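You operate a simulated robot arm through the tools that you are given. There is no shell and no other tool. Be economical: measure what you need, move in short steps, check, and stop when the job is done.

You are at the controls of a simulated two-armed robot. One attempt, no reset.

TASK
Try the blue card's panel in the frame gauge and log its grade.
Fine: the panel on the panel bench that bears the card's LOT number; clamp it, press CHECK, set the grade knob to GOOD for FLUSH or FAULT for PROUD, press LOG once; leave it clamped.

The check looks at the end state, three seconds after you hand in, the way a careful person would. Anything else that was tipped, shoved, dropped, spilled or broken makes it a failure.

THE ROBOT
Two 7-joint arms with two-finger parallel grippers on one trunk, on a base that drives. Base frame: it is fixed to the floor where the robot stands at the start and does not move with it; the origin is under the middle of the robot, x ahead of it, y to its left, z up; the surface under the hand at the start is at about z = 0.78. Lengths are in m, angles in degrees, forces in N, time in s.
The left shoulder is at the start at [0.05, 0.209, 1.196], the right one opposite. With the tool pointing down near the work surface each hand reaches from about 0.1 to 0.9 m from the robot's upright axis, wherever it stands, measured 20 degrees to its own side. Places, roughly: frame gauge well [-1.1, -1.6, 0.9]; green square button on the tally [-1, 0, 0.9]; white round button on the tally [-0.9, -0.1, 0.9]. Payload 4.4 kg a hand.
The tool frame of a hand sits at the grasp point between the pads (the TCP): z along the fingers, y along the line on which they close. The tips reach 0.023 m beyond it. Largest opening 0.094 m; finger width 0.038, thickness 0.01; the body of the gripper, 0.054 by 0.096 m, starts 0.039 m behind the TCP.
Orientation is told as [roll, pitch, yaw] about the base's x, y, z axes, in that order, counted from this pose: with the fingers straight down and closing along the base's y, the tool's x points along the base's -x, its y along +y and its z along -z.

THE INTERFACE
- The arms move only by the tool arm_command. It takes "left_moves", "right_moves" or both (then of equal length, played together; a hand with none holds still); each is text: rows parted by semicolons, each of 7 numbers parted by spaces: the shift along the tool's x, y, z in units of 50 mm (1.0 is 50 mm), then the turn, a rotation vector about the tool's x, y, z in units of 5 degrees (1.0 is 5 degrees), then the opening, from 0 (shut) to 1 (fully open). In form: x y z ax ay az claw; .... A call has 1 to 20 rows; each row shifts and turns the commanded pose from where the row before left it, along the tool's axes as they then stand. A call with a number of a shift or a turn outside -1 to 1 is refused whole. Rows are played at 5 a second. More than 0.05 m and 8.6 degrees between two rows, or a gripper value outside its range, and nothing of the call is played. A pose out of reach is approached as far as the arm can. The call stops where the force on the tool passes 90 N (or 10 N more than at its start, if that is more) or the arm is blocked; 0.2 s more then pass. Each finger travels about 0.108 m/s and halts on what it meets, pressing with about 41 N; the grip force reading is that of the motor and also rises with nothing between the fingers. The clock runs only during rows and for 0.2 s after the last one: add rows that do not move to give the fingers time. The reply holds the time, the measured pose of the TCP, the force on the tool along the base axes, the opening and the grip force, in the units named above and with some noise, with the torque about the TCP (base axes, N m) and any sound that the robot's microphone picked up, and new pictures: "show" is both (left out), scene, wrist or none (wrist: the cameras of the hands that moved).
- Cameras (640 x 400 px; columns grow to the right, rows downward): "scene" is now at [0.0855, -0.0741, 1.3484]; the picture's right is [-0.97, -0.23, 0.00], its down [-0.18, 0.73, -0.66] and it looks along [0.15, -0.64, -0.75] (base axes); focal length 214 px, centre (320, 200). "left" rides on the left gripper at [0.086, -0.016, -0.075] in its tool frame; the picture's right is [0.18, 0.98, 0.00], its down [-0.58, 0.11, -0.81] and it looks along [-0.79, 0.15, 0.59] (tool axes); focal length 243 px, centre (320, 200). "right" rides on the right gripper at [0.086, 0.016, -0.074] in its tool frame; the picture's right is [-0.18, 0.98, 0.00], its down [-0.58, -0.11, -0.81] and it looks along [-0.79, -0.15, 0.59] (tool axes); focal length 243 px, centre (320, 200). There is no depth. A picture from a camera that has moved, and an enlarged one, comes with that camera's place and axes in the base frame and with its lens.
- slide_trunk(by): slides the trunk up (or, below 0, down) by that many m; the arms and the scene camera ride with it, the base frame stays. It gives what a move gives, with no picture.
- steer(legs): drives the robot by 1 to 6 legs, each [ahead, left, turn to the left] in m, m and degrees, along the robot's own axes; the way and the turn of a leg run together, so that a leg with both is an arc; at most 1.5 m and 180 degrees a leg. The arms and the cameras ride along, it lands a little off, and it stops where it bumps. It gives what a move gives, and a new picture of the scene camera.
- head_to(pan, tilt): turns the head with the scene camera to pan (to the left, within 80 degrees either way) and tilt (down, from -29 to 69), counted from straight ahead of the robot. It gives what a move gives, and a new picture of the scene camera.
- inspect(camera, box): a new picture of the part [left, top, right, bottom] of that camera's present view, enlarged. The clock stands still meanwhile.
- sign_off(): hands the job in; it is judged then, once.

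Go step by step. Nothing tells you exact positions but the pictures and the camera data: compare them with the known pose of the tool, close in by small moves and look again before you grip or let go. The budget is 120 turns and 260 pictures, counting those below and the enlarged ones. Unless the task says otherwise, let go and move clear before handing in.

The tools are called after "Request:" as a command line: name --argument value ..., lists and objects as JSON in quotes. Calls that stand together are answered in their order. arm_command: Moves the arms, as the interface text tells. Its arguments: {"type":"object","properties":{"left_moves":{"type":"string"},"right_moves":{"type":"string"},"show":{"type":"string","enum":["both","scene","wrist","none"]}},"required":[]} The other tools are called the same way: slide_trunk (by) slides the trunk up or down; steer (legs) drives the base; head_to (pan, tilt) turns the head that bears the scene camera; inspect (camera, box) takes an enlarged picture of a part of a camera's view; sign_off () hands the job in.

At the start:

```text
time_s: 0.0
left_tcp_pos: [0.5806, -0.0665, 1.2252]
left_tool_rot: [-0.1, 0.1, 0.0]
left_ft_force: [0.0, 0.2, 0.0]
left_wrist_torque: [-0.03, 0.01, -0.03]
left_gripper_width: 0.0939
left_grasp_force: 0.1
right_tcp_pos: [0.4721, -0.4919, 1.2065]
right_tool_rot: [0.0, 0.0, -0.1]
right_ft_force: [-0.7, -1.0, 0.6]
right_wrist_torque: [0.04, 0.01, -0.01]
right_gripper_width: 0.0944
right_grasp_force: 0.1
trunk travel left (down, up): [-0.275, 0.288]
robot x, y, heading: [-0.0003, 0.0005, 0.2]
head pan, tilt: [-76.5, 48.9]
```

scene: 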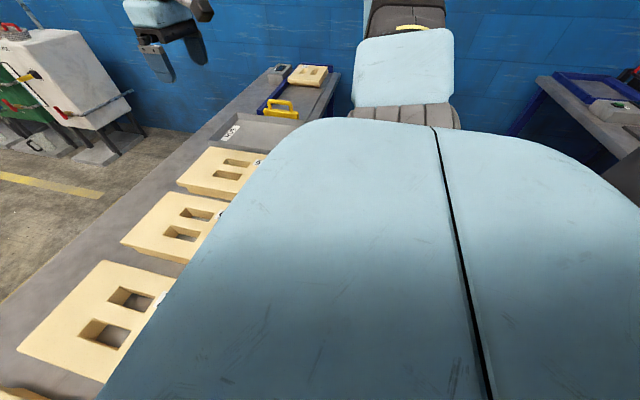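
right: 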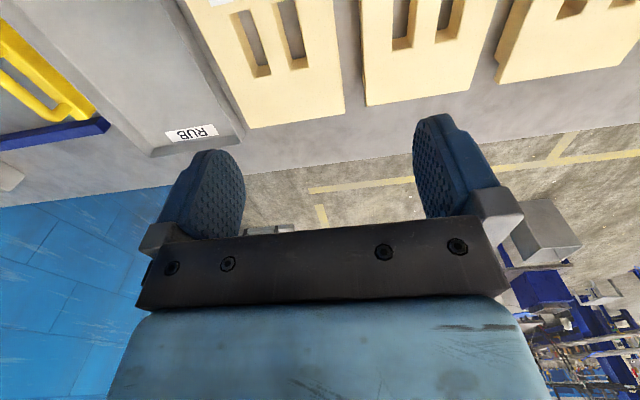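
left: 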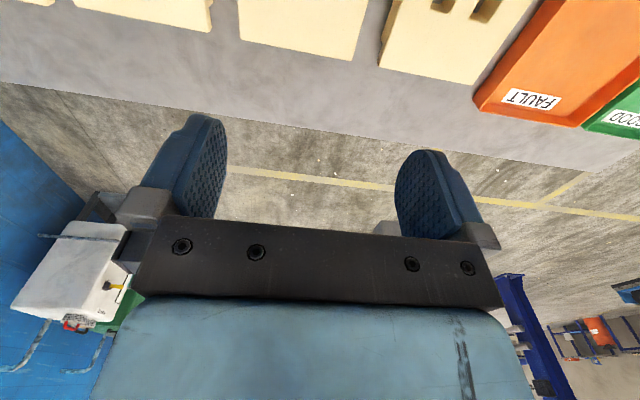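

I see a bench ahead with beige panels and trays. I'll look around with the head to find the card, panels and gauge.

Request:
head_to --pan 0 --tilt 45

Request:
head_to --pan 70 --tilt 25

Request:
head_to --pan -80 --tilt 20

```text
time_s: 1.5
left_tcp_pos: [0.5814, -0.0677, 1.2248]
left_tool_rot: [0.0, 0.0, 0.0]
left_ft_force: [-0.3, 0.4, 0.6]
left_wrist_torque: [0.01, -0.02, -0.01]
left_gripper_width: 0.0939
left_grasp_force: 0.1
right_tcp_pos: [0.4735, -0.4927, 1.2071]
right_tool_rot: [0.1, 0.1, 0.1]
right_ft_force: [0.5, -0.2, 0.6]
right_wrist_torque: [-0.03, 0.0, -0.02]
right_gripper_width: 0.0941
right_grasp_force: 0.0
trunk travel left (down, up): [-0.275, 0.288]
robot x, y, heading: [0.0047, 0.0021, 0.0]
head pan, tilt: [0.0, 45.0]
camera scene: at [0.1486, 0.0017, 1.3538], right [0.0, -1.0, 0.0], down [-0.71, 0.0, -0.71], along [0.71, 0.0, -0.71], focal length 214 px, centre (320, 200)
```

scene: 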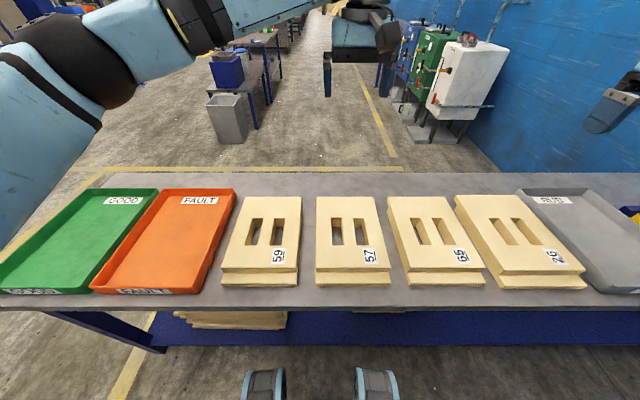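

```text
time_s: 2.9
left_tcp_pos: [0.5804, -0.0675, 1.2234]
left_tool_rot: [0.0, -0.1, 0.0]
left_ft_force: [-0.6, -0.5, 0.7]
left_wrist_torque: [0.0, -0.01, -0.03]
left_gripper_width: 0.0936
left_grasp_force: 0.0
right_tcp_pos: [0.4726, -0.4921, 1.2065]
right_tool_rot: [0.0, 0.0, 0.0]
right_ft_force: [-0.5, 0.5, 0.3]
right_wrist_torque: [-0.01, 0.01, -0.02]
right_gripper_width: 0.094
right_grasp_force: 0.2
trunk travel left (down, up): [-0.275, 0.288]
robot x, y, heading: [0.0038, 0.0011, -0.1]
head pan, tilt: [70.0, 25.0]
camera scene: at [0.0989, 0.0883, 1.3844], right [0.94, -0.34, 0.0], down [-0.14, -0.4, -0.91], along [0.31, 0.85, -0.42], focal length 214 px, centre (320, 200)
```

scene: 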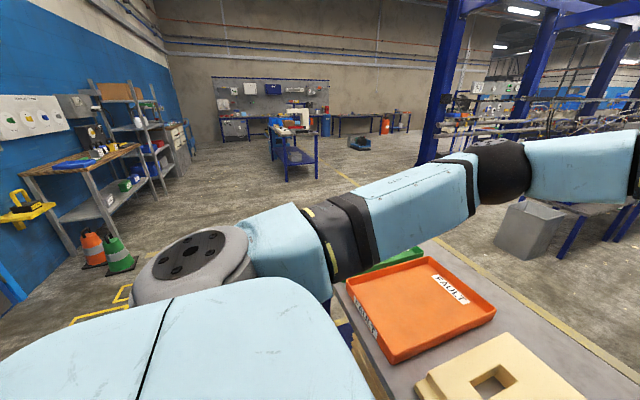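

```text
time_s: 5.2
left_tcp_pos: [0.58, -0.0674, 1.2229]
left_tool_rot: [0.0, 0.0, -0.1]
left_ft_force: [0.2, 0.3, 0.5]
left_wrist_torque: [0.03, 0.04, -0.02]
left_gripper_width: 0.0939
left_grasp_force: 0.1
right_tcp_pos: [0.4727, -0.4925, 1.2068]
right_tool_rot: [-0.1, -0.1, 0.1]
right_ft_force: [-0.5, 0.1, -0.8]
right_wrist_torque: [0.0, -0.03, 0.04]
right_gripper_width: 0.0941
right_grasp_force: 0.0
trunk travel left (down, up): [-0.275, 0.288]
robot x, y, heading: [-0.0005, 0.0009, -0.1]
head pan, tilt: [-80.0, 20.0]
camera scene: at [0.0835, -0.0899, 1.3925], right [-0.98, -0.17, 0.0], down [-0.06, 0.34, -0.94], along [0.16, -0.93, -0.34], focal length 214 px, centre (320, 200)
```

scene: 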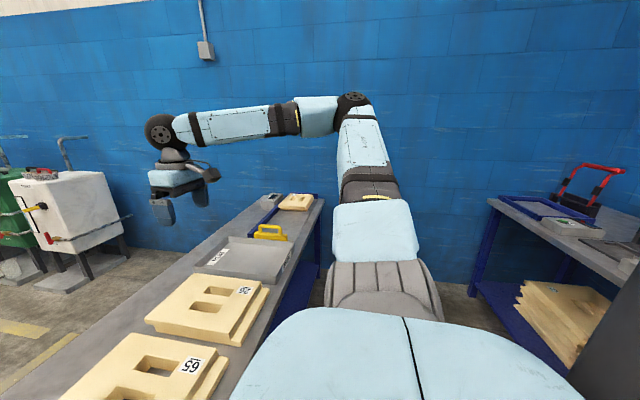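

Panels 59, 57, 65, 26 are ahead; the gauge and tally are behind me. I'll turn right in place to look behind.

Request:
steer --legs '[[0, 0, -90]]'

Request:
head_to --pan -40 --tilt 30

Request:
head_to --pan -80 --tilt 30

```text
time_s: 9.5
left_tcp_pos: [-0.0748, -0.5791, 1.2232]
left_tool_rot: [0.0, 0.0, -90.8]
left_ft_force: [-0.5, -0.4, 0.0]
left_wrist_torque: [-0.04, -0.01, -0.02]
left_gripper_width: 0.0941
left_grasp_force: 0.0
right_tcp_pos: [-0.4988, -0.4662, 1.2075]
right_tool_rot: [-0.1, 0.0, -90.6]
right_ft_force: [0.0, -0.6, 0.0]
right_wrist_torque: [0.02, 0.01, 0.0]
right_gripper_width: 0.0939
right_grasp_force: 0.0
trunk travel left (down, up): [-0.275, 0.288]
robot x, y, heading: [-0.0013, -0.0019, -90.6]
head pan, tilt: [-80.0, 20.0]
camera scene: at [-0.0928, -0.0806, 1.3925], right [-0.16, 0.99, 0.0], down [0.34, 0.06, -0.94], along [-0.93, -0.15, -0.34], focal length 214 px, centre (320, 200)
```

scene: 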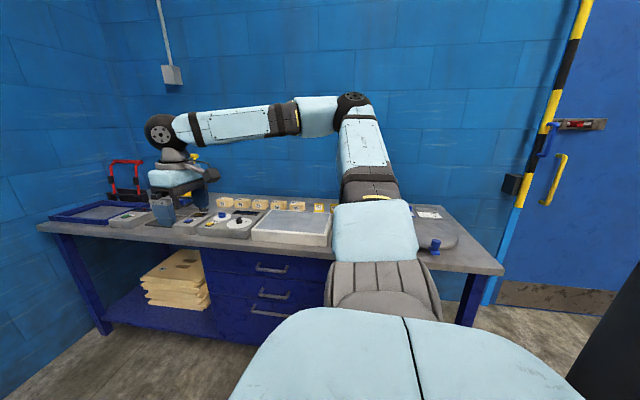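

```text
time_s: 10.6
left_tcp_pos: [-0.0748, -0.5789, 1.2244]
left_tool_rot: [-0.1, 0.0, -90.6]
left_ft_force: [-0.3, 0.5, 0.3]
left_wrist_torque: [-0.02, -0.02, -0.01]
left_gripper_width: 0.0942
left_grasp_force: 0.0
right_tcp_pos: [-0.4985, -0.4668, 1.2064]
right_tool_rot: [0.0, -0.1, -90.7]
right_ft_force: [0.1, -1.2, -1.3]
right_wrist_torque: [-0.01, 0.0, 0.01]
right_gripper_width: 0.0939
right_grasp_force: 0.0
trunk travel left (down, up): [-0.275, 0.288]
robot x, y, heading: [-0.0018, 0.0002, -90.7]
head pan, tilt: [-40.0, 30.0]
camera scene: at [-0.06, -0.1341, 1.3765], right [-0.76, 0.65, 0.0], down [0.33, 0.38, -0.87], along [-0.57, -0.66, -0.5], focal length 214 px, centre (320, 200)
```

scene: 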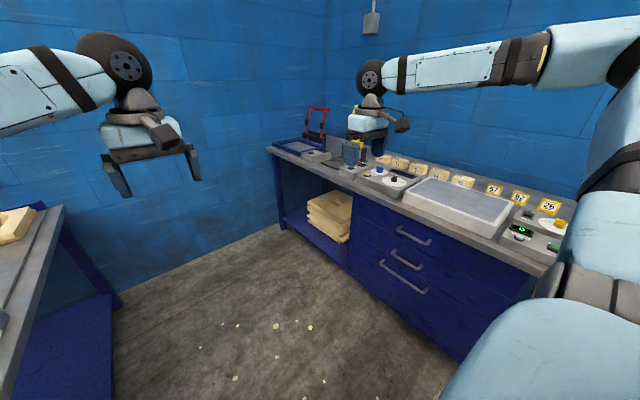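

```text
time_s: 11.6
left_tcp_pos: [-0.0746, -0.5783, 1.2235]
left_tool_rot: [0.0, 0.0, -90.7]
left_ft_force: [-0.1, -0.1, 0.2]
left_wrist_torque: [-0.02, 0.01, 0.0]
left_gripper_width: 0.0941
left_grasp_force: 0.1
right_tcp_pos: [-0.4984, -0.4673, 1.2058]
right_tool_rot: [0.1, 0.1, -90.8]
right_ft_force: [-0.1, 0.0, -0.2]
right_wrist_torque: [0.02, 0.0, -0.02]
right_gripper_width: 0.0942
right_grasp_force: 0.1
trunk travel left (down, up): [-0.275, 0.288]
robot x, y, heading: [0.0013, -0.0003, -90.7]
head pan, tilt: [-80.0, 30.0]
camera scene: at [-0.0901, -0.0803, 1.3764], right [-0.16, 0.99, 0.0], down [0.49, 0.08, -0.87], along [-0.85, -0.14, -0.5], focal length 214 px, centre (320, 200)
```

scene: 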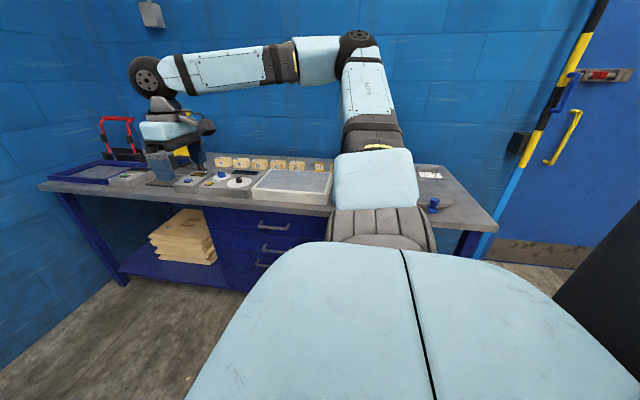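

The gauge/tally bench runs along x≈-1.1. I'll face it.

Request:
steer --legs '[[0, 0, -89]]'

Request:
head_to --pan 0 --tilt 35

Request:
head_to --pan 50 --tilt 30

```text
time_s: 15.9
left_tcp_pos: [-0.5783, 0.0819, 1.2248]
left_tool_rot: [-0.1, 0.0, 178.6]
left_ft_force: [0.2, -0.7, 0.5]
left_wrist_torque: [0.01, 0.02, 0.01]
left_gripper_width: 0.0941
left_grasp_force: 0.1
right_tcp_pos: [-0.4609, 0.505, 1.2069]
right_tool_rot: [0.1, -0.1, 178.7]
right_ft_force: [-0.5, 0.3, -0.5]
right_wrist_torque: [0.02, 0.0, 0.01]
right_gripper_width: 0.094
right_grasp_force: 0.1
trunk travel left (down, up): [-0.275, 0.288]
robot x, y, heading: [0.0009, 0.0026, 178.7]
head pan, tilt: [-80.0, 30.0]
camera scene: at [-0.0811, 0.0928, 1.3764], right [0.99, 0.15, 0.0], down [0.08, -0.49, -0.87], along [-0.13, 0.86, -0.5], focal length 214 px, centre (320, 200)
```

scene: 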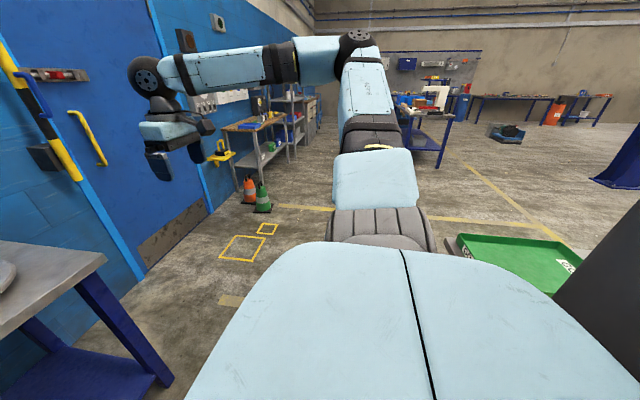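

```text
time_s: 17.4
left_tcp_pos: [-0.5787, 0.0802, 1.2237]
left_tool_rot: [0.1, -0.1, 178.7]
left_ft_force: [1.0, 0.1, -0.8]
left_wrist_torque: [0.0, -0.01, -0.01]
left_gripper_width: 0.094
left_grasp_force: 0.0
right_tcp_pos: [-0.4617, 0.5033, 1.2063]
right_tool_rot: [0.1, 0.0, 178.7]
right_ft_force: [0.0, 0.8, 0.2]
right_wrist_torque: [0.02, 0.0, 0.03]
right_gripper_width: 0.0937
right_grasp_force: 0.0
trunk travel left (down, up): [-0.275, 0.288]
robot x, y, heading: [-0.0016, -0.0006, 178.6]
head pan, tilt: [0.0, 35.0]
camera scene: at [-0.1555, 0.0054, 1.3686], right [0.02, 1.0, 0.0], down [0.57, -0.01, -0.82], along [-0.82, 0.02, -0.57], focal length 214 px, centre (320, 200)
```

scene: 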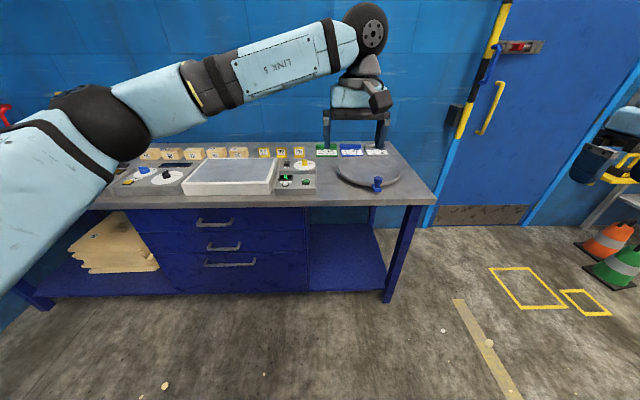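

```text
time_s: 18.6
left_tcp_pos: [-0.5789, 0.0809, 1.2241]
left_tool_rot: [-0.1, 0.0, 178.7]
left_ft_force: [0.7, -1.2, 0.1]
left_wrist_torque: [-0.01, -0.02, 0.01]
left_gripper_width: 0.094
left_grasp_force: 0.0
right_tcp_pos: [-0.4611, 0.5027, 1.2069]
right_tool_rot: [0.0, 0.0, 178.7]
right_ft_force: [0.0, -0.3, 0.0]
right_wrist_torque: [-0.03, 0.0, 0.02]
right_gripper_width: 0.0939
right_grasp_force: 0.1
trunk travel left (down, up): [-0.275, 0.288]
robot x, y, heading: [-0.0034, -0.0051, 178.7]
head pan, tilt: [50.0, 30.0]
camera scene: at [-0.1273, -0.0645, 1.3764], right [-0.75, 0.66, 0.0], down [0.33, 0.38, -0.87], along [-0.57, -0.65, -0.5], focal length 214 px, centre (320, 200)
```

scene: 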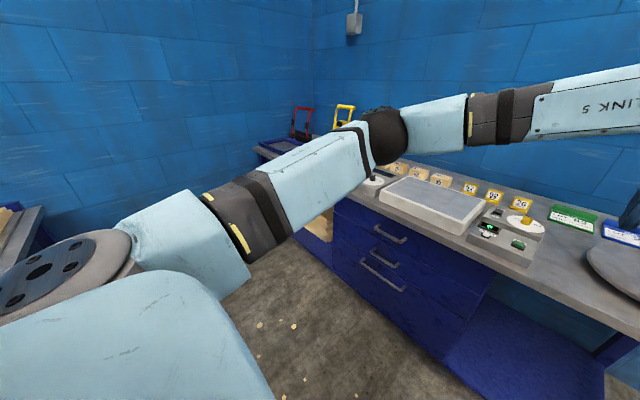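

Green, blue and white cards stand at the back of the bench. I'll look closely.

Request:
head_to --pan 0 --tilt 35

Request:
inspect --camera "scene" --box '[230, 130, 410, 210]'

Request:
inspect --camera "scene" --box '[300, 140, 400, 165]'

```text
time_s: 19.8
left_tcp_pos: [-0.5782, 0.0815, 1.2239]
left_tool_rot: [0.0, 0.1, 178.8]
left_ft_force: [0.3, 0.3, -0.8]
left_wrist_torque: [-0.03, 0.02, 0.01]
left_gripper_width: 0.0942
left_grasp_force: 0.1
right_tcp_pos: [-0.461, 0.5033, 1.2053]
right_tool_rot: [0.0, 0.0, 178.7]
right_ft_force: [-0.5, 0.0, -0.5]
right_wrist_torque: [0.0, -0.02, -0.01]
right_gripper_width: 0.094
right_grasp_force: 0.1
trunk travel left (down, up): [-0.275, 0.288]
robot x, y, heading: [-0.0006, 0.002, 178.4]
head pan, tilt: [0.0, 35.0]
camera scene: at [-0.1555, 0.0053, 1.3686], right [0.02, 1.0, 0.0], down [0.57, -0.01, -0.82], along [-0.82, 0.02, -0.57], focal length 214 px, centre (320, 200)
```

scene: 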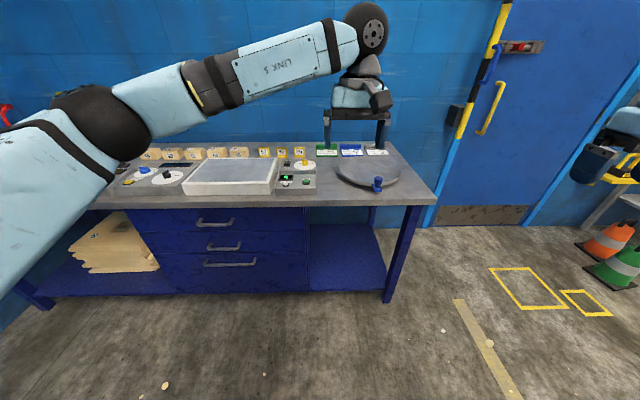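

```text
3.56 times, centred on (320, 170) of scene
camera zoom: at [-0.1555, 0.0053, 1.3686], right [0.02, 1.0, 0.0], down [0.57, -0.01, -0.82], along [-0.82, 0.02, -0.57], focal length 763 px, centre (320, 307)
```

zoom: 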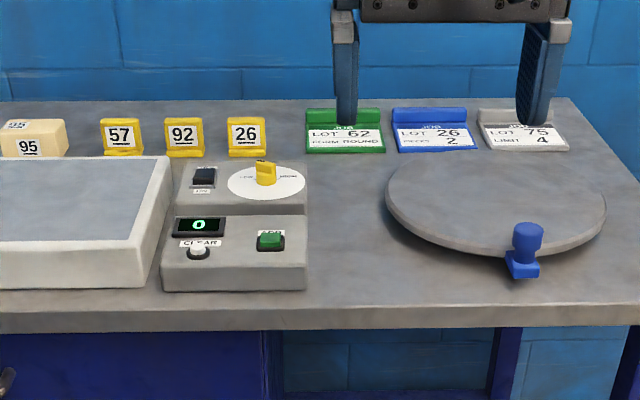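

```text
6.40 times, centred on (350, 152) of scene
camera zoom: at [-0.1555, 0.0053, 1.3686], right [0.02, 1.0, 0.0], down [0.57, -0.01, -0.82], along [-0.82, 0.02, -0.57], focal length 1373 px, centre (128, 504)
```

zoom: 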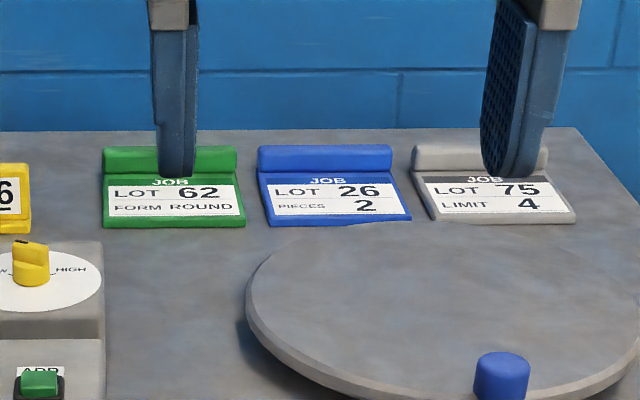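

Blue card: LOT 26. Now I'll go look at the frame gauge (robot's left).

Request:
steer --legs '[[0, 1.35, 0]]'

Request:
head_to --pan 10 --tilt 45

```text
time_s: 32.0
left_tcp_pos: [-0.6139, -1.2927, 1.2243]
left_tool_rot: [0.0, 0.0, 178.4]
left_ft_force: [-0.1, 0.2, 0.2]
left_wrist_torque: [-0.01, 0.05, 0.02]
left_gripper_width: 0.094
left_grasp_force: 0.1
right_tcp_pos: [-0.4945, -0.8709, 1.2074]
right_tool_rot: [0.0, 0.0, 178.3]
right_ft_force: [0.8, 0.0, 0.7]
right_wrist_torque: [-0.01, -0.02, -0.01]
right_gripper_width: 0.094
right_grasp_force: 0.0
trunk travel left (down, up): [-0.275, 0.288]
robot x, y, heading: [-0.0339, -1.3772, 178.4]
head pan, tilt: [0.0, 35.0]
camera scene: at [-0.1909, -1.3705, 1.3686], right [0.03, 1.0, 0.0], down [0.57, -0.02, -0.82], along [-0.82, 0.02, -0.57], focal length 214 px, centre (320, 200)
```

scene: 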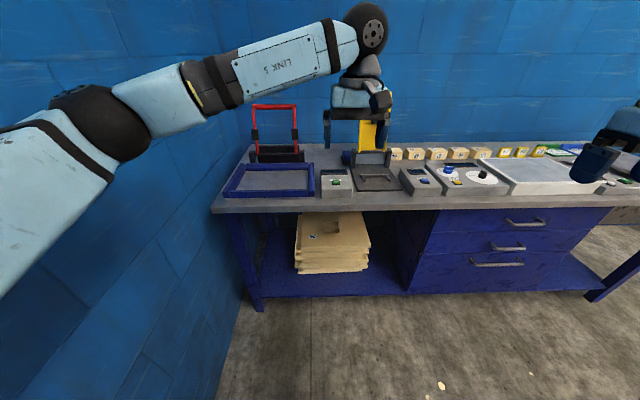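

```text
time_s: 32.8
left_tcp_pos: [-0.6124, -1.2918, 1.2235]
left_tool_rot: [0.0, 0.1, 178.4]
left_ft_force: [0.2, 0.2, -0.4]
left_wrist_torque: [-0.02, 0.02, 0.0]
left_gripper_width: 0.0941
left_grasp_force: 0.0
right_tcp_pos: [-0.4943, -0.8714, 1.2068]
right_tool_rot: [0.0, -0.1, 178.2]
right_ft_force: [0.3, -0.6, -0.4]
right_wrist_torque: [0.01, 0.0, -0.01]
right_gripper_width: 0.0939
right_grasp_force: 0.0
trunk travel left (down, up): [-0.275, 0.288]
robot x, y, heading: [-0.0348, -1.3743, 178.2]
head pan, tilt: [10.0, 45.0]
camera scene: at [-0.1834, -1.3847, 1.3539], right [-0.14, 0.99, 0.0], down [0.7, 0.1, -0.71], along [-0.7, -0.1, -0.71], focal length 214 px, centre (320, 200)
```

scene: 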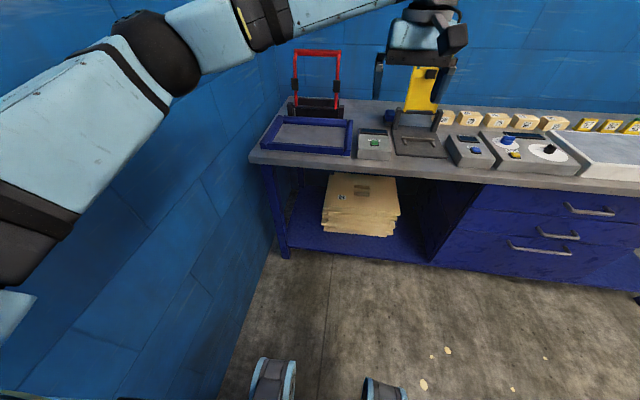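

Request:
steer --legs '[[0.3, 0.0, 0]]'

Request:
head_to --pan 12 --tilt 45

Request:
inspect --camera "scene" --box '[200, 40, 420, 180]'

Request:
inspect --camera "scene" --box '[360, 40, 580, 180]'

```text
time_s: 34.8
left_tcp_pos: [-0.9076, -1.2826, 1.2229]
left_tool_rot: [0.0, 0.0, 178.3]
left_ft_force: [-0.4, -0.1, -0.3]
left_wrist_torque: [-0.01, 0.03, -0.04]
left_gripper_width: 0.0938
left_grasp_force: 0.1
right_tcp_pos: [-0.7861, -0.862, 1.2061]
right_tool_rot: [0.0, 0.1, 178.2]
right_ft_force: [-0.1, -0.4, 0.6]
right_wrist_torque: [0.02, -0.04, -0.01]
right_gripper_width: 0.0939
right_grasp_force: 0.1
trunk travel left (down, up): [-0.275, 0.288]
robot x, y, heading: [-0.3274, -1.3678, 178.3]
head pan, tilt: [10.0, 45.0]
camera scene: at [-0.4776, -1.3757, 1.3538], right [-0.14, 0.99, 0.0], down [0.7, 0.1, -0.71], along [-0.7, -0.1, -0.71], focal length 214 px, centre (320, 200)
```

scene: 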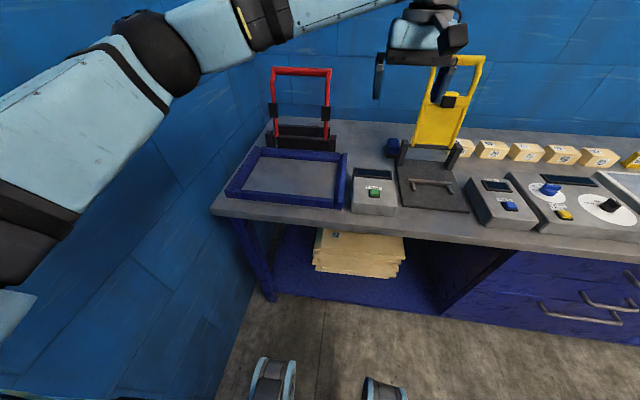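

```text
time_s: 35.4
left_tcp_pos: [-0.9087, -1.282, 1.2248]
left_tool_rot: [0.0, 0.0, 178.2]
left_ft_force: [-0.2, -0.4, 0.6]
left_wrist_torque: [-0.02, 0.03, -0.02]
left_gripper_width: 0.0941
left_grasp_force: 0.0
right_tcp_pos: [-0.786, -0.8611, 1.2066]
right_tool_rot: [-0.1, 0.0, 178.2]
right_ft_force: [-0.1, 0.4, 0.1]
right_wrist_torque: [0.02, 0.0, 0.01]
right_gripper_width: 0.094
right_grasp_force: 0.1
trunk travel left (down, up): [-0.275, 0.288]
robot x, y, heading: [-0.3294, -1.3642, 178.3]
head pan, tilt: [12.0, 45.0]
camera scene: at [-0.4774, -1.3784, 1.3538], right [-0.18, 0.98, 0.0], down [0.7, 0.13, -0.71], along [-0.7, -0.13, -0.71], focal length 214 px, centre (320, 200)
```

scene: 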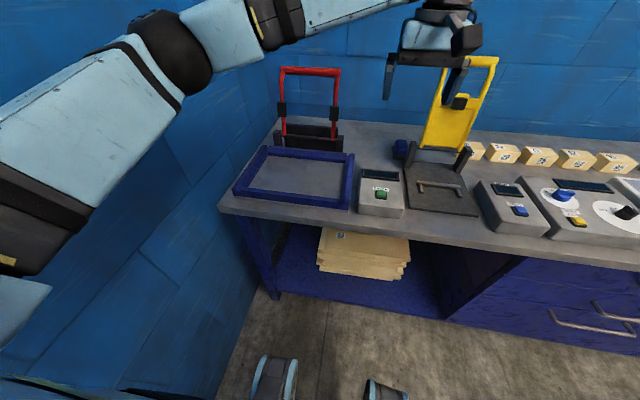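

```text
2.86 times, centred on (310, 110) of scene
camera zoom: at [-0.4774, -1.3784, 1.3538], right [-0.18, 0.98, 0.0], down [0.7, 0.13, -0.71], along [-0.7, -0.13, -0.71], focal length 613 px, centre (349, 457)
```

zoom: 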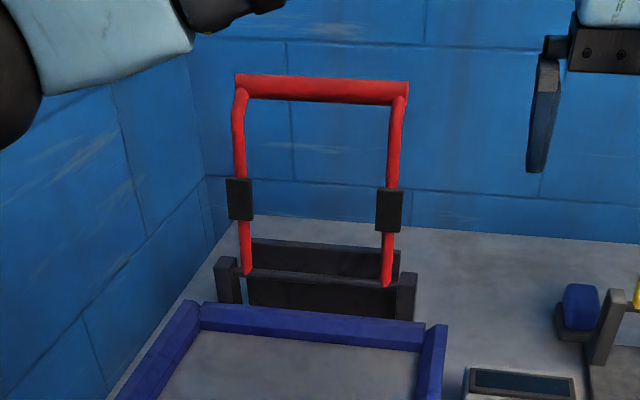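

```text
2.86 times, centred on (470, 110) of scene
camera zoom: at [-0.4774, -1.3784, 1.3538], right [-0.18, 0.98, 0.0], down [0.7, 0.13, -0.71], along [-0.7, -0.13, -0.71], focal length 613 px, centre (-109, 457)
```

zoom: 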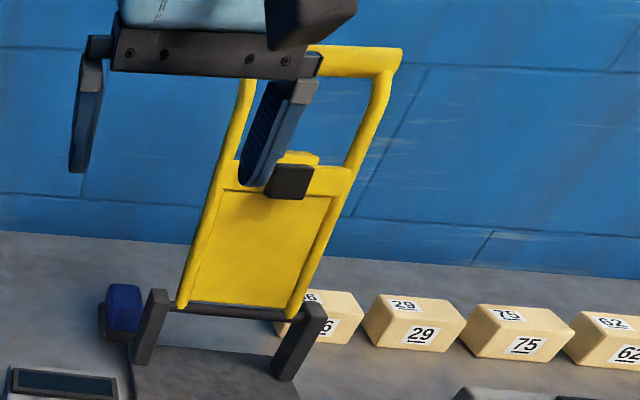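

Request:
inspect --camera "scene" --box '[340, 140, 480, 230]'

Request:
inspect --camera "scene" --box '[460, 160, 640, 250]'

Request:
inspect --camera "scene" --box '[220, 120, 360, 220]'

```text
4.44 times, centred on (410, 185) of scene
camera zoom: at [-0.4774, -1.3784, 1.3538], right [-0.18, 0.98, 0.0], down [0.7, 0.13, -0.71], along [-0.7, -0.13, -0.71], focal length 953 px, centre (-80, 267)
```

zoom: 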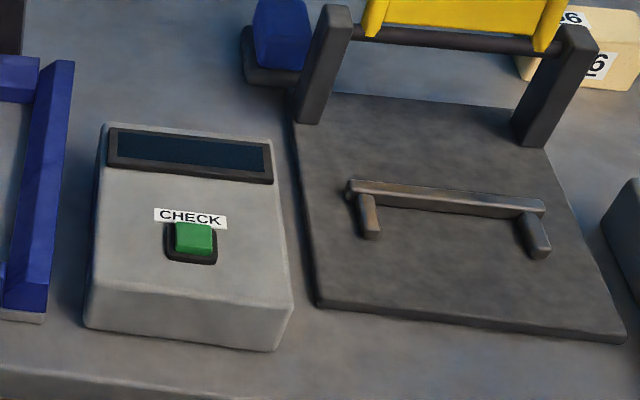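

```text
3.56 times, centred on (550, 205) of scene
camera zoom: at [-0.4774, -1.3784, 1.3538], right [-0.18, 0.98, 0.0], down [0.7, 0.13, -0.71], along [-0.7, -0.13, -0.71], focal length 763 px, centre (-498, 182)
```

zoom: 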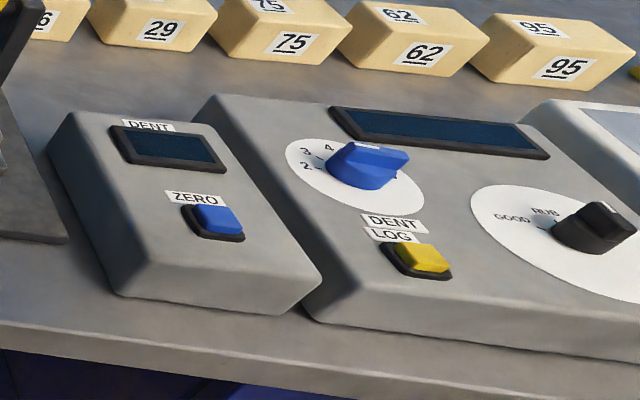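

```text
4.00 times, centred on (290, 170) of scene
camera zoom: at [-0.4774, -1.3784, 1.3538], right [-0.18, 0.98, 0.0], down [0.7, 0.13, -0.71], along [-0.7, -0.13, -0.71], focal length 858 px, centre (440, 320)
```

zoom: 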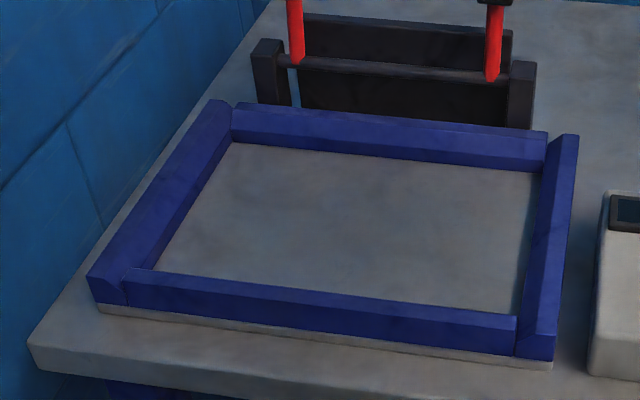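

The frame gauge is the blue frame with red clamp bar, CHECK box beside it; black grade knob (GOOD/RUB/…) and yellow LOG further right. Now back to the panel bench to look at panel 26.

Request:
steer --legs '[[-0.3, -0.8, 0], [0, 0, -178]]'

Request:
head_to --pan 10 --tilt 50

```text
time_s: 50.1
left_tcp_pos: [0.5668, -0.6466, 1.2235]
left_tool_rot: [0.1, 0.0, -0.1]
left_ft_force: [0.3, 0.3, 0.1]
left_wrist_torque: [0.02, 0.0, 0.0]
left_gripper_width: 0.0941
left_grasp_force: 0.1
right_tcp_pos: [0.4583, -1.0724, 1.206]
right_tool_rot: [0.0, 0.0, -0.1]
right_ft_force: [-0.4, 0.4, -0.4]
right_wrist_torque: [-0.02, 0.03, -0.01]
right_gripper_width: 0.094
right_grasp_force: 0.2
trunk travel left (down, up): [-0.275, 0.288]
robot x, y, heading: [-0.0134, -0.5812, -0.1]
head pan, tilt: [12.0, 45.0]
camera scene: at [0.1331, -0.5605, 1.3538], right [0.21, -0.98, 0.0], down [-0.69, -0.15, -0.71], along [0.69, 0.15, -0.71], focal length 214 px, centre (320, 200)
```

scene: 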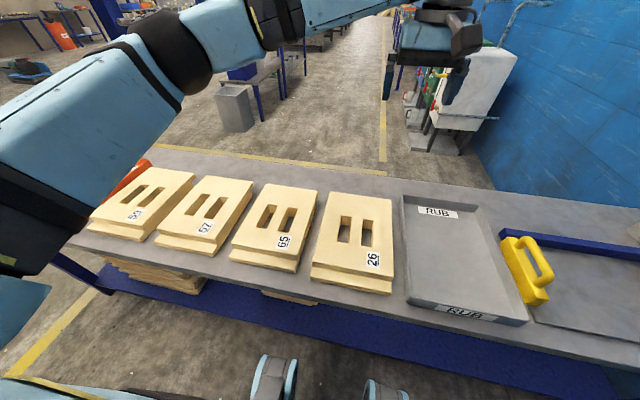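

```text
time_s: 50.8
left_tcp_pos: [0.568, -0.6471, 1.2256]
left_tool_rot: [0.1, 0.0, -0.1]
left_ft_force: [-0.5, 0.2, 0.7]
left_wrist_torque: [0.03, -0.01, 0.03]
left_gripper_width: 0.0942
left_grasp_force: 0.0
right_tcp_pos: [0.4592, -1.0714, 1.2069]
right_tool_rot: [0.0, -0.1, -0.1]
right_ft_force: [-0.3, 0.8, 0.0]
right_wrist_torque: [0.0, 0.02, -0.01]
right_gripper_width: 0.0939
right_grasp_force: 0.1
trunk travel left (down, up): [-0.275, 0.288]
robot x, y, heading: [-0.0152, -0.5787, -0.4]
head pan, tilt: [10.0, 50.0]
camera scene: at [0.1294, -0.564, 1.3469], right [0.17, -0.98, 0.0], down [-0.75, -0.13, -0.64], along [0.63, 0.11, -0.77], focal length 214 px, centre (320, 200)
```

scene: 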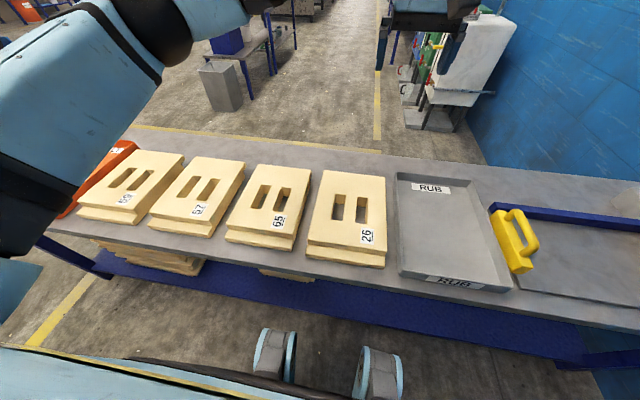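

Request:
inspect --camera "scene" --box '[290, 160, 410, 280]'

Request:
inspect --camera "scene" --box '[80, 140, 320, 270]'

Request:
inspect --camera "scene" --box '[480, 190, 640, 300]'

```text
3.33 times, centred on (350, 220) of scene
camera zoom: at [0.1294, -0.564, 1.3469], right [0.17, -0.98, 0.0], down [-0.75, -0.13, -0.64], along [0.63, 0.11, -0.77], focal length 715 px, centre (220, 133)
```

zoom: 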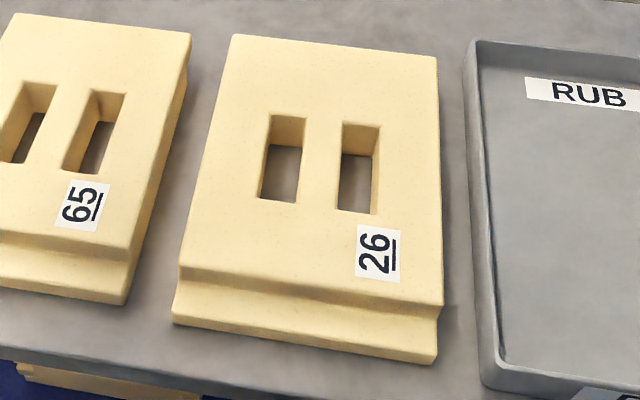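

```text
2.67 times, centred on (200, 205) of scene
camera zoom: at [0.1294, -0.564, 1.3469], right [0.17, -0.98, 0.0], down [-0.75, -0.13, -0.64], along [0.63, 0.11, -0.77], focal length 572 px, centre (640, 187)
```

zoom: 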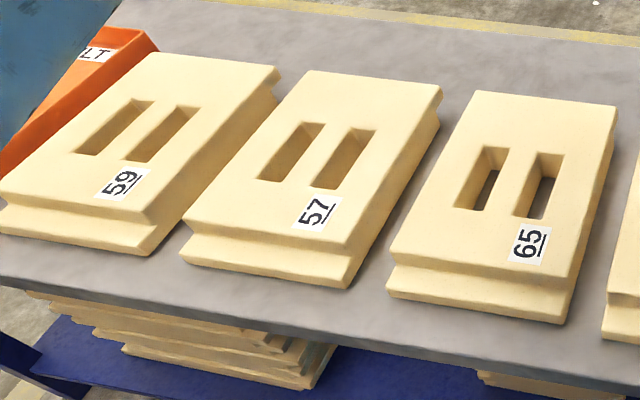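

```text
3.64 times, centred on (560, 245) of scene
camera zoom: at [0.1294, -0.564, 1.3469], right [0.17, -0.98, 0.0], down [-0.75, -0.13, -0.64], along [0.63, 0.11, -0.77], focal length 780 px, centre (-553, 36)
```

zoom: 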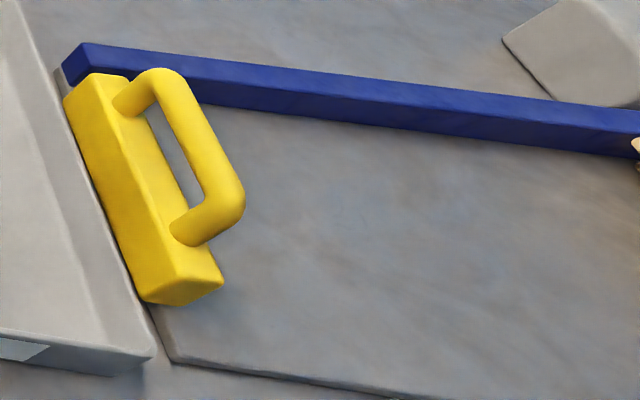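

Panel 26 is at about x .384–.69, y -.69–-.48, with a grip bridge between slots near (0.534, -0.585). I'll bring the left hand above it.

Request:
arm_command --left_moves "0.68 0.6 0 0 0 0 0.68; 0 0.64 0 0 0 0 0.68; 0 0 1 0 0 0 0.68; 0 0 1 0 0 0 0.68; 0 0 1 0 0 0 0.68; 0 0 1 0 0 0 0.68; 0 0 0 0 0 0 0.68; 0 0 0 0 0 0 0.68"

```text
time_s: 52.5
left_tcp_pos: [0.5334, -0.5855, 1.0249]
left_tool_rot: [0.1, -0.1, -0.1]
left_ft_force: [0.1, 0.1, -0.4]
left_wrist_torque: [0.0, 0.03, 0.03]
left_gripper_width: 0.0638
left_grasp_force: 0.0
right_tcp_pos: [0.459, -1.0712, 1.2069]
right_tool_rot: [0.0, 0.0, -0.1]
right_ft_force: [0.4, 0.1, -0.3]
right_wrist_torque: [0.02, -0.03, 0.02]
right_gripper_width: 0.0943
right_grasp_force: 0.1
trunk travel left (down, up): [-0.275, 0.288]
robot x, y, heading: [-0.0126, -0.5838, -0.0]
head pan, tilt: [10.0, 50.0]
camera scene: at [0.1296, -0.5639, 1.3469], right [0.17, -0.98, 0.0], down [-0.75, -0.13, -0.64], along [0.63, 0.11, -0.77], focal length 214 px, centre (320, 200)
camera left: at [0.4469, -0.6011, 1.0984], right [-0.18, 0.98, 0.0], down [0.58, 0.11, 0.81], along [0.79, 0.15, -0.59], focal length 243 px, centre (320, 200)
```

scene: 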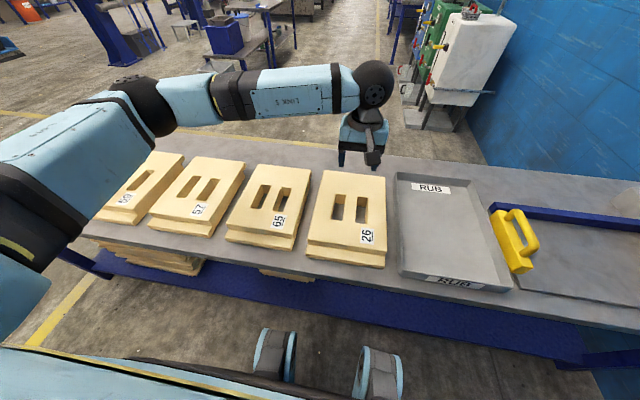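
left: 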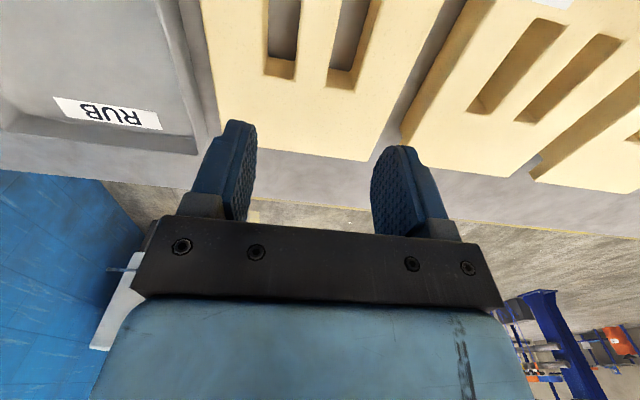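

Request:
arm_command --left_moves "0 0 1 0 0 0 0.68; 0 0 1 0 0 0 0.68; 0 0 1 0 0 0 0.68; 0 0 0.1 0 0 0 0.68; 0 0 0 0 0 0 0.68"

Request:
inspect --camera "scene" --box '[290, 140, 410, 260]'

```text
time_s: 53.8
left_tcp_pos: [0.5319, -0.5868, 0.8685]
left_tool_rot: [0.0, -0.1, -0.1]
left_ft_force: [0.3, -0.5, 0.2]
left_wrist_torque: [0.02, 0.0, 0.04]
left_gripper_width: 0.0638
left_grasp_force: 0.0
right_tcp_pos: [0.4578, -1.0714, 1.2065]
right_tool_rot: [0.1, 0.1, -0.1]
right_ft_force: [-0.2, 0.0, 0.1]
right_wrist_torque: [-0.04, -0.01, 0.04]
right_gripper_width: 0.0941
right_grasp_force: 0.0
trunk travel left (down, up): [-0.275, 0.288]
robot x, y, heading: [-0.013, -0.5764, 0.1]
head pan, tilt: [10.0, 50.0]
camera scene: at [0.1296, -0.564, 1.3469], right [0.17, -0.98, 0.0], down [-0.75, -0.13, -0.64], along [0.63, 0.11, -0.77], focal length 214 px, centre (320, 200)
camera left: at [0.4449, -0.6016, 0.9437], right [-0.18, 0.98, 0.0], down [0.58, 0.11, 0.81], along [0.79, 0.15, -0.59], focal length 243 px, centre (320, 200)
```

scene: 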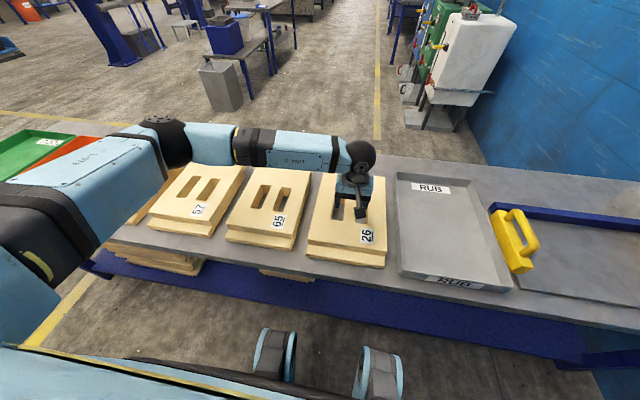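
left: 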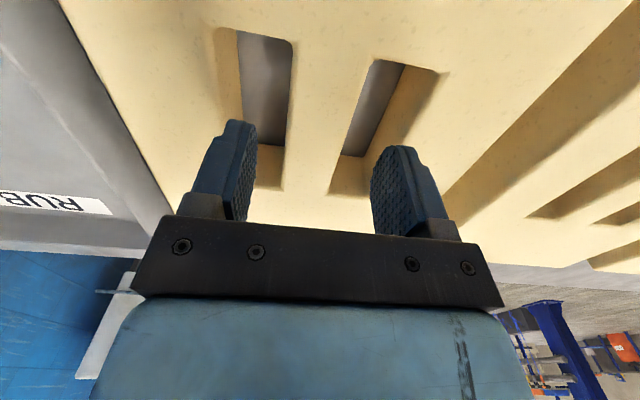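

```text
3.33 times, centred on (350, 200) of scene
camera zoom: at [0.1296, -0.564, 1.3469], right [0.17, -0.98, 0.0], down [-0.75, -0.13, -0.64], along [0.63, 0.11, -0.77], focal length 715 px, centre (220, 200)
```

zoom: 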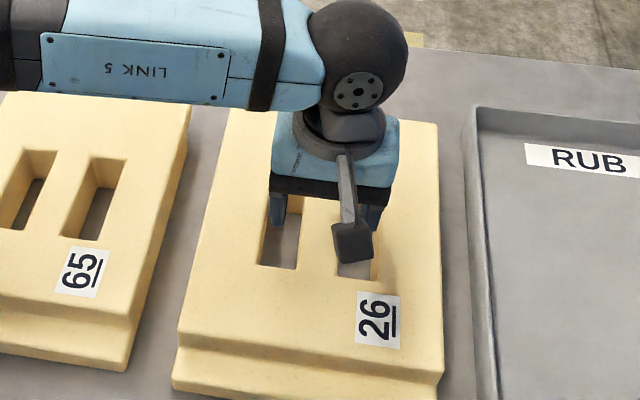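

Alignment is right over the slots. Descend and grip.

Request:
arm_command --left_moves "-0.1 0 0.5 0 0 0 0.68; 0 0 0.48 0 0 0 0.68; 0 0 0 0 0 0 0.68; 0 0 0 0 0 0 0.2; 0 0 0 0 0 0 0.2; 0 0 0 0 0 0 0.2; 0 0 0 0 0 0 0.2" --show "wrist"

```text
time_s: 55.4
left_tcp_pos: [0.5358, -0.584, 0.8211]
left_tool_rot: [0.0, 0.0, -0.1]
left_ft_force: [-0.2, 0.0, 1.3]
left_wrist_torque: [0.01, -0.1, -0.1]
left_gripper_width: 0.0358
left_grasp_force: 40.9
right_tcp_pos: [0.4587, -1.0705, 1.2062]
right_tool_rot: [-0.1, 0.0, -0.1]
right_ft_force: [-0.2, 0.3, 0.1]
right_wrist_torque: [0.0, -0.01, 0.02]
right_gripper_width: 0.0938
right_grasp_force: 0.1
trunk travel left (down, up): [-0.275, 0.288]
robot x, y, heading: [-0.0151, -0.5796, 0.0]
head pan, tilt: [10.0, 50.0]
camera left: at [0.4499, -0.5993, 0.8953], right [-0.18, 0.98, 0.0], down [0.58, 0.11, 0.81], along [0.79, 0.15, -0.59], focal length 243 px, centre (320, 200)
```

left: 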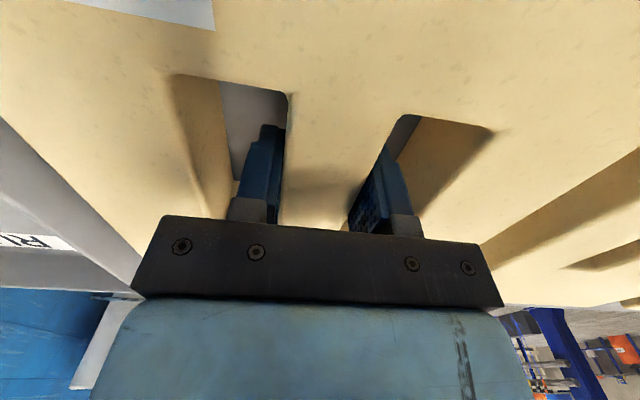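

Gripped (0.036 m). Lift straight up a bit and check.

Request:
arm_command --left_moves "0 0 -0.4 0 0 0 0; 0 0 -0.6 0 0 0 0; 0 0 -1 0 0 0 0; 0 0 -1 0 0 0 0; 0 0 -1 0 0 0 0; 0 0 -1 0 0 0 0; 0 0 0 0 0 0 0; 0 0 0 0 0 0 0"

```text
time_s: 57.1
left_tcp_pos: [0.5378, -0.5881, 1.0721]
left_tool_rot: [0.0, 0.1, -0.2]
left_ft_force: [0.5, 0.5, -1.4]
left_wrist_torque: [0.04, -0.01, 0.0]
left_gripper_width: 0.0356
left_grasp_force: 41.2
right_tcp_pos: [0.4588, -1.071, 1.2056]
right_tool_rot: [0.0, 0.0, 0.0]
right_ft_force: [-0.2, 0.8, -0.8]
right_wrist_torque: [0.0, 0.0, -0.03]
right_gripper_width: 0.094
right_grasp_force: 0.0
trunk travel left (down, up): [-0.275, 0.288]
robot x, y, heading: [-0.0139, -0.5799, -0.1]
head pan, tilt: [10.0, 50.0]
camera scene: at [0.1293, -0.5641, 1.3469], right [0.17, -0.98, 0.0], down [-0.75, -0.13, -0.64], along [0.63, 0.11, -0.77], focal length 214 px, centre (320, 200)
camera left: at [0.452, -0.6026, 1.146], right [-0.18, 0.98, 0.0], down [0.58, 0.11, 0.81], along [0.79, 0.15, -0.59], focal length 243 px, centre (320, 200)
```

scene: 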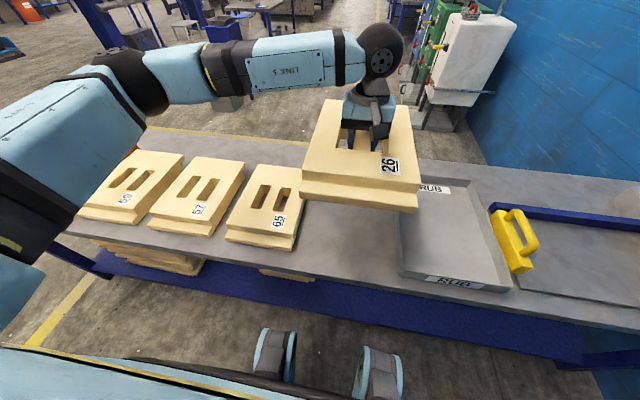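
left: 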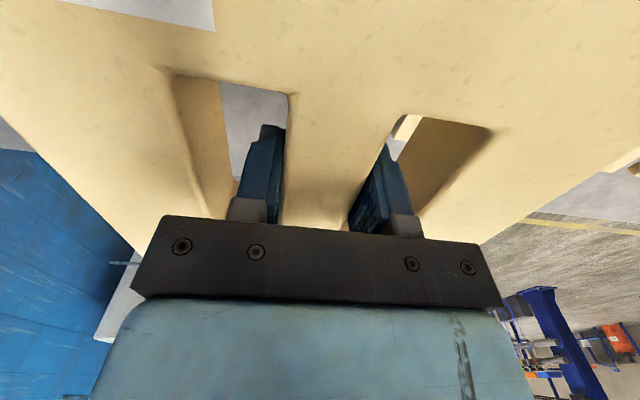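

Panel is held securely. Drive back to the gauge retracing the safe path.

Request:
steer --legs '[[0, 0, 178]]'

Request:
steer --legs '[[0.1, 0.75, 0]]'

Request:
head_to --pan 16 --tilt 45

```text
time_s: 64.9
left_tcp_pos: [-0.5668, -0.5752, 1.0703]
left_tool_rot: [0.0, 0.0, -179.7]
left_ft_force: [0.8, 0.2, -1.6]
left_wrist_torque: [-0.01, -0.02, 0.03]
left_gripper_width: 0.0355
left_grasp_force: 41.4
right_tcp_pos: [-0.4892, -0.089, 1.2063]
right_tool_rot: [0.0, 0.0, -179.7]
right_ft_force: [-0.8, 0.4, 0.7]
right_wrist_torque: [0.0, 0.04, 0.04]
right_gripper_width: 0.0942
right_grasp_force: 0.1
trunk travel left (down, up): [-0.275, 0.288]
robot x, y, heading: [-0.018, -0.5811, -179.8]
head pan, tilt: [10.0, 50.0]
camera scene: at [-0.1572, -0.5916, 1.3469], right [-0.18, 0.98, 0.0], down [0.75, 0.14, -0.64], along [-0.63, -0.12, -0.77], focal length 214 px, centre (320, 200)
```

scene: 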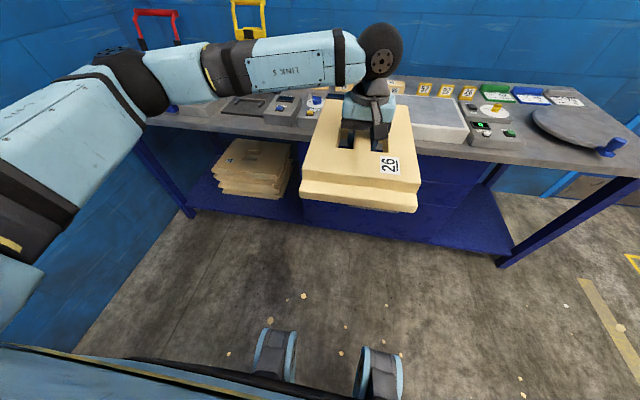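

```text
time_s: 72.0
left_tcp_pos: [-0.6556, -1.3443, 1.0724]
left_tool_rot: [0.1, 0.0, -178.6]
left_ft_force: [0.3, 0.6, -1.6]
left_wrist_torque: [0.04, 0.03, -0.01]
left_gripper_width: 0.0357
left_grasp_force: 41.0
right_tcp_pos: [-0.5874, -0.8577, 1.2049]
right_tool_rot: [0.0, 0.0, -178.8]
right_ft_force: [-0.2, -0.2, 0.5]
right_wrist_torque: [-0.01, -0.02, 0.0]
right_gripper_width: 0.0939
right_grasp_force: 0.0
trunk travel left (down, up): [-0.275, 0.288]
robot x, y, heading: [-0.1019, -1.3413, -178.8]
head pan, tilt: [10.0, 50.0]
camera scene: at [-0.2467, -1.354, 1.3469], right [-0.2, 0.98, 0.0], down [0.75, 0.15, -0.64], along [-0.63, -0.13, -0.77], focal length 214 px, centre (320, 200)
```

scene: 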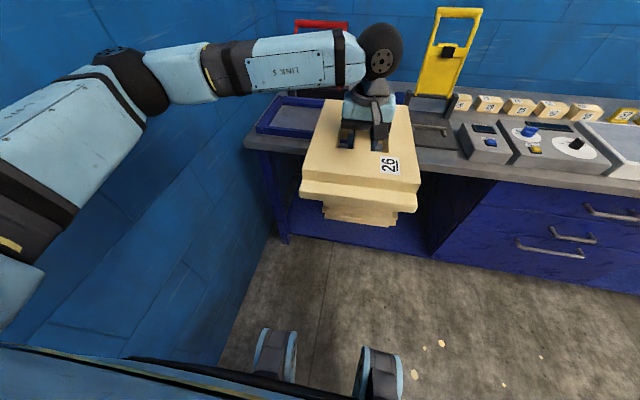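

```text
time_s: 72.7
left_tcp_pos: [-0.655, -1.3439, 1.072]
left_tool_rot: [0.1, 0.0, -178.8]
left_ft_force: [0.5, -1.0, -1.9]
left_wrist_torque: [0.02, -0.04, 0.02]
left_gripper_width: 0.0358
left_grasp_force: 41.5
right_tcp_pos: [-0.5861, -0.8574, 1.2071]
right_tool_rot: [0.0, 0.0, -178.7]
right_ft_force: [-0.1, 0.8, -0.9]
right_wrist_torque: [0.02, 0.0, 0.0]
right_gripper_width: 0.0941
right_grasp_force: 0.0
trunk travel left (down, up): [-0.275, 0.288]
robot x, y, heading: [-0.1018, -1.3394, -178.8]
head pan, tilt: [16.0, 45.0]
camera scene: at [-0.2488, -1.3631, 1.3538], right [-0.3, 0.95, 0.0], down [0.68, 0.21, -0.71], along [-0.67, -0.21, -0.71], focal length 214 px, centre (320, 200)
```

scene: 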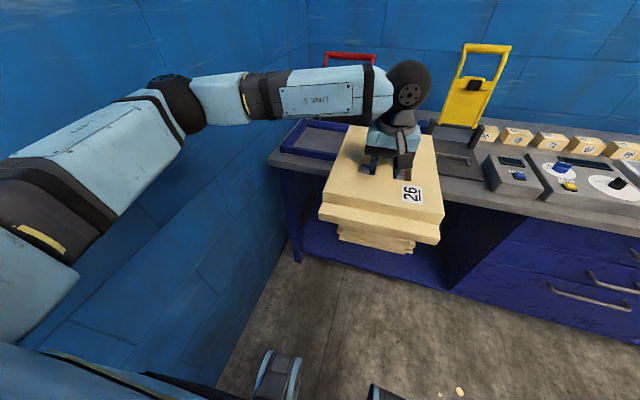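

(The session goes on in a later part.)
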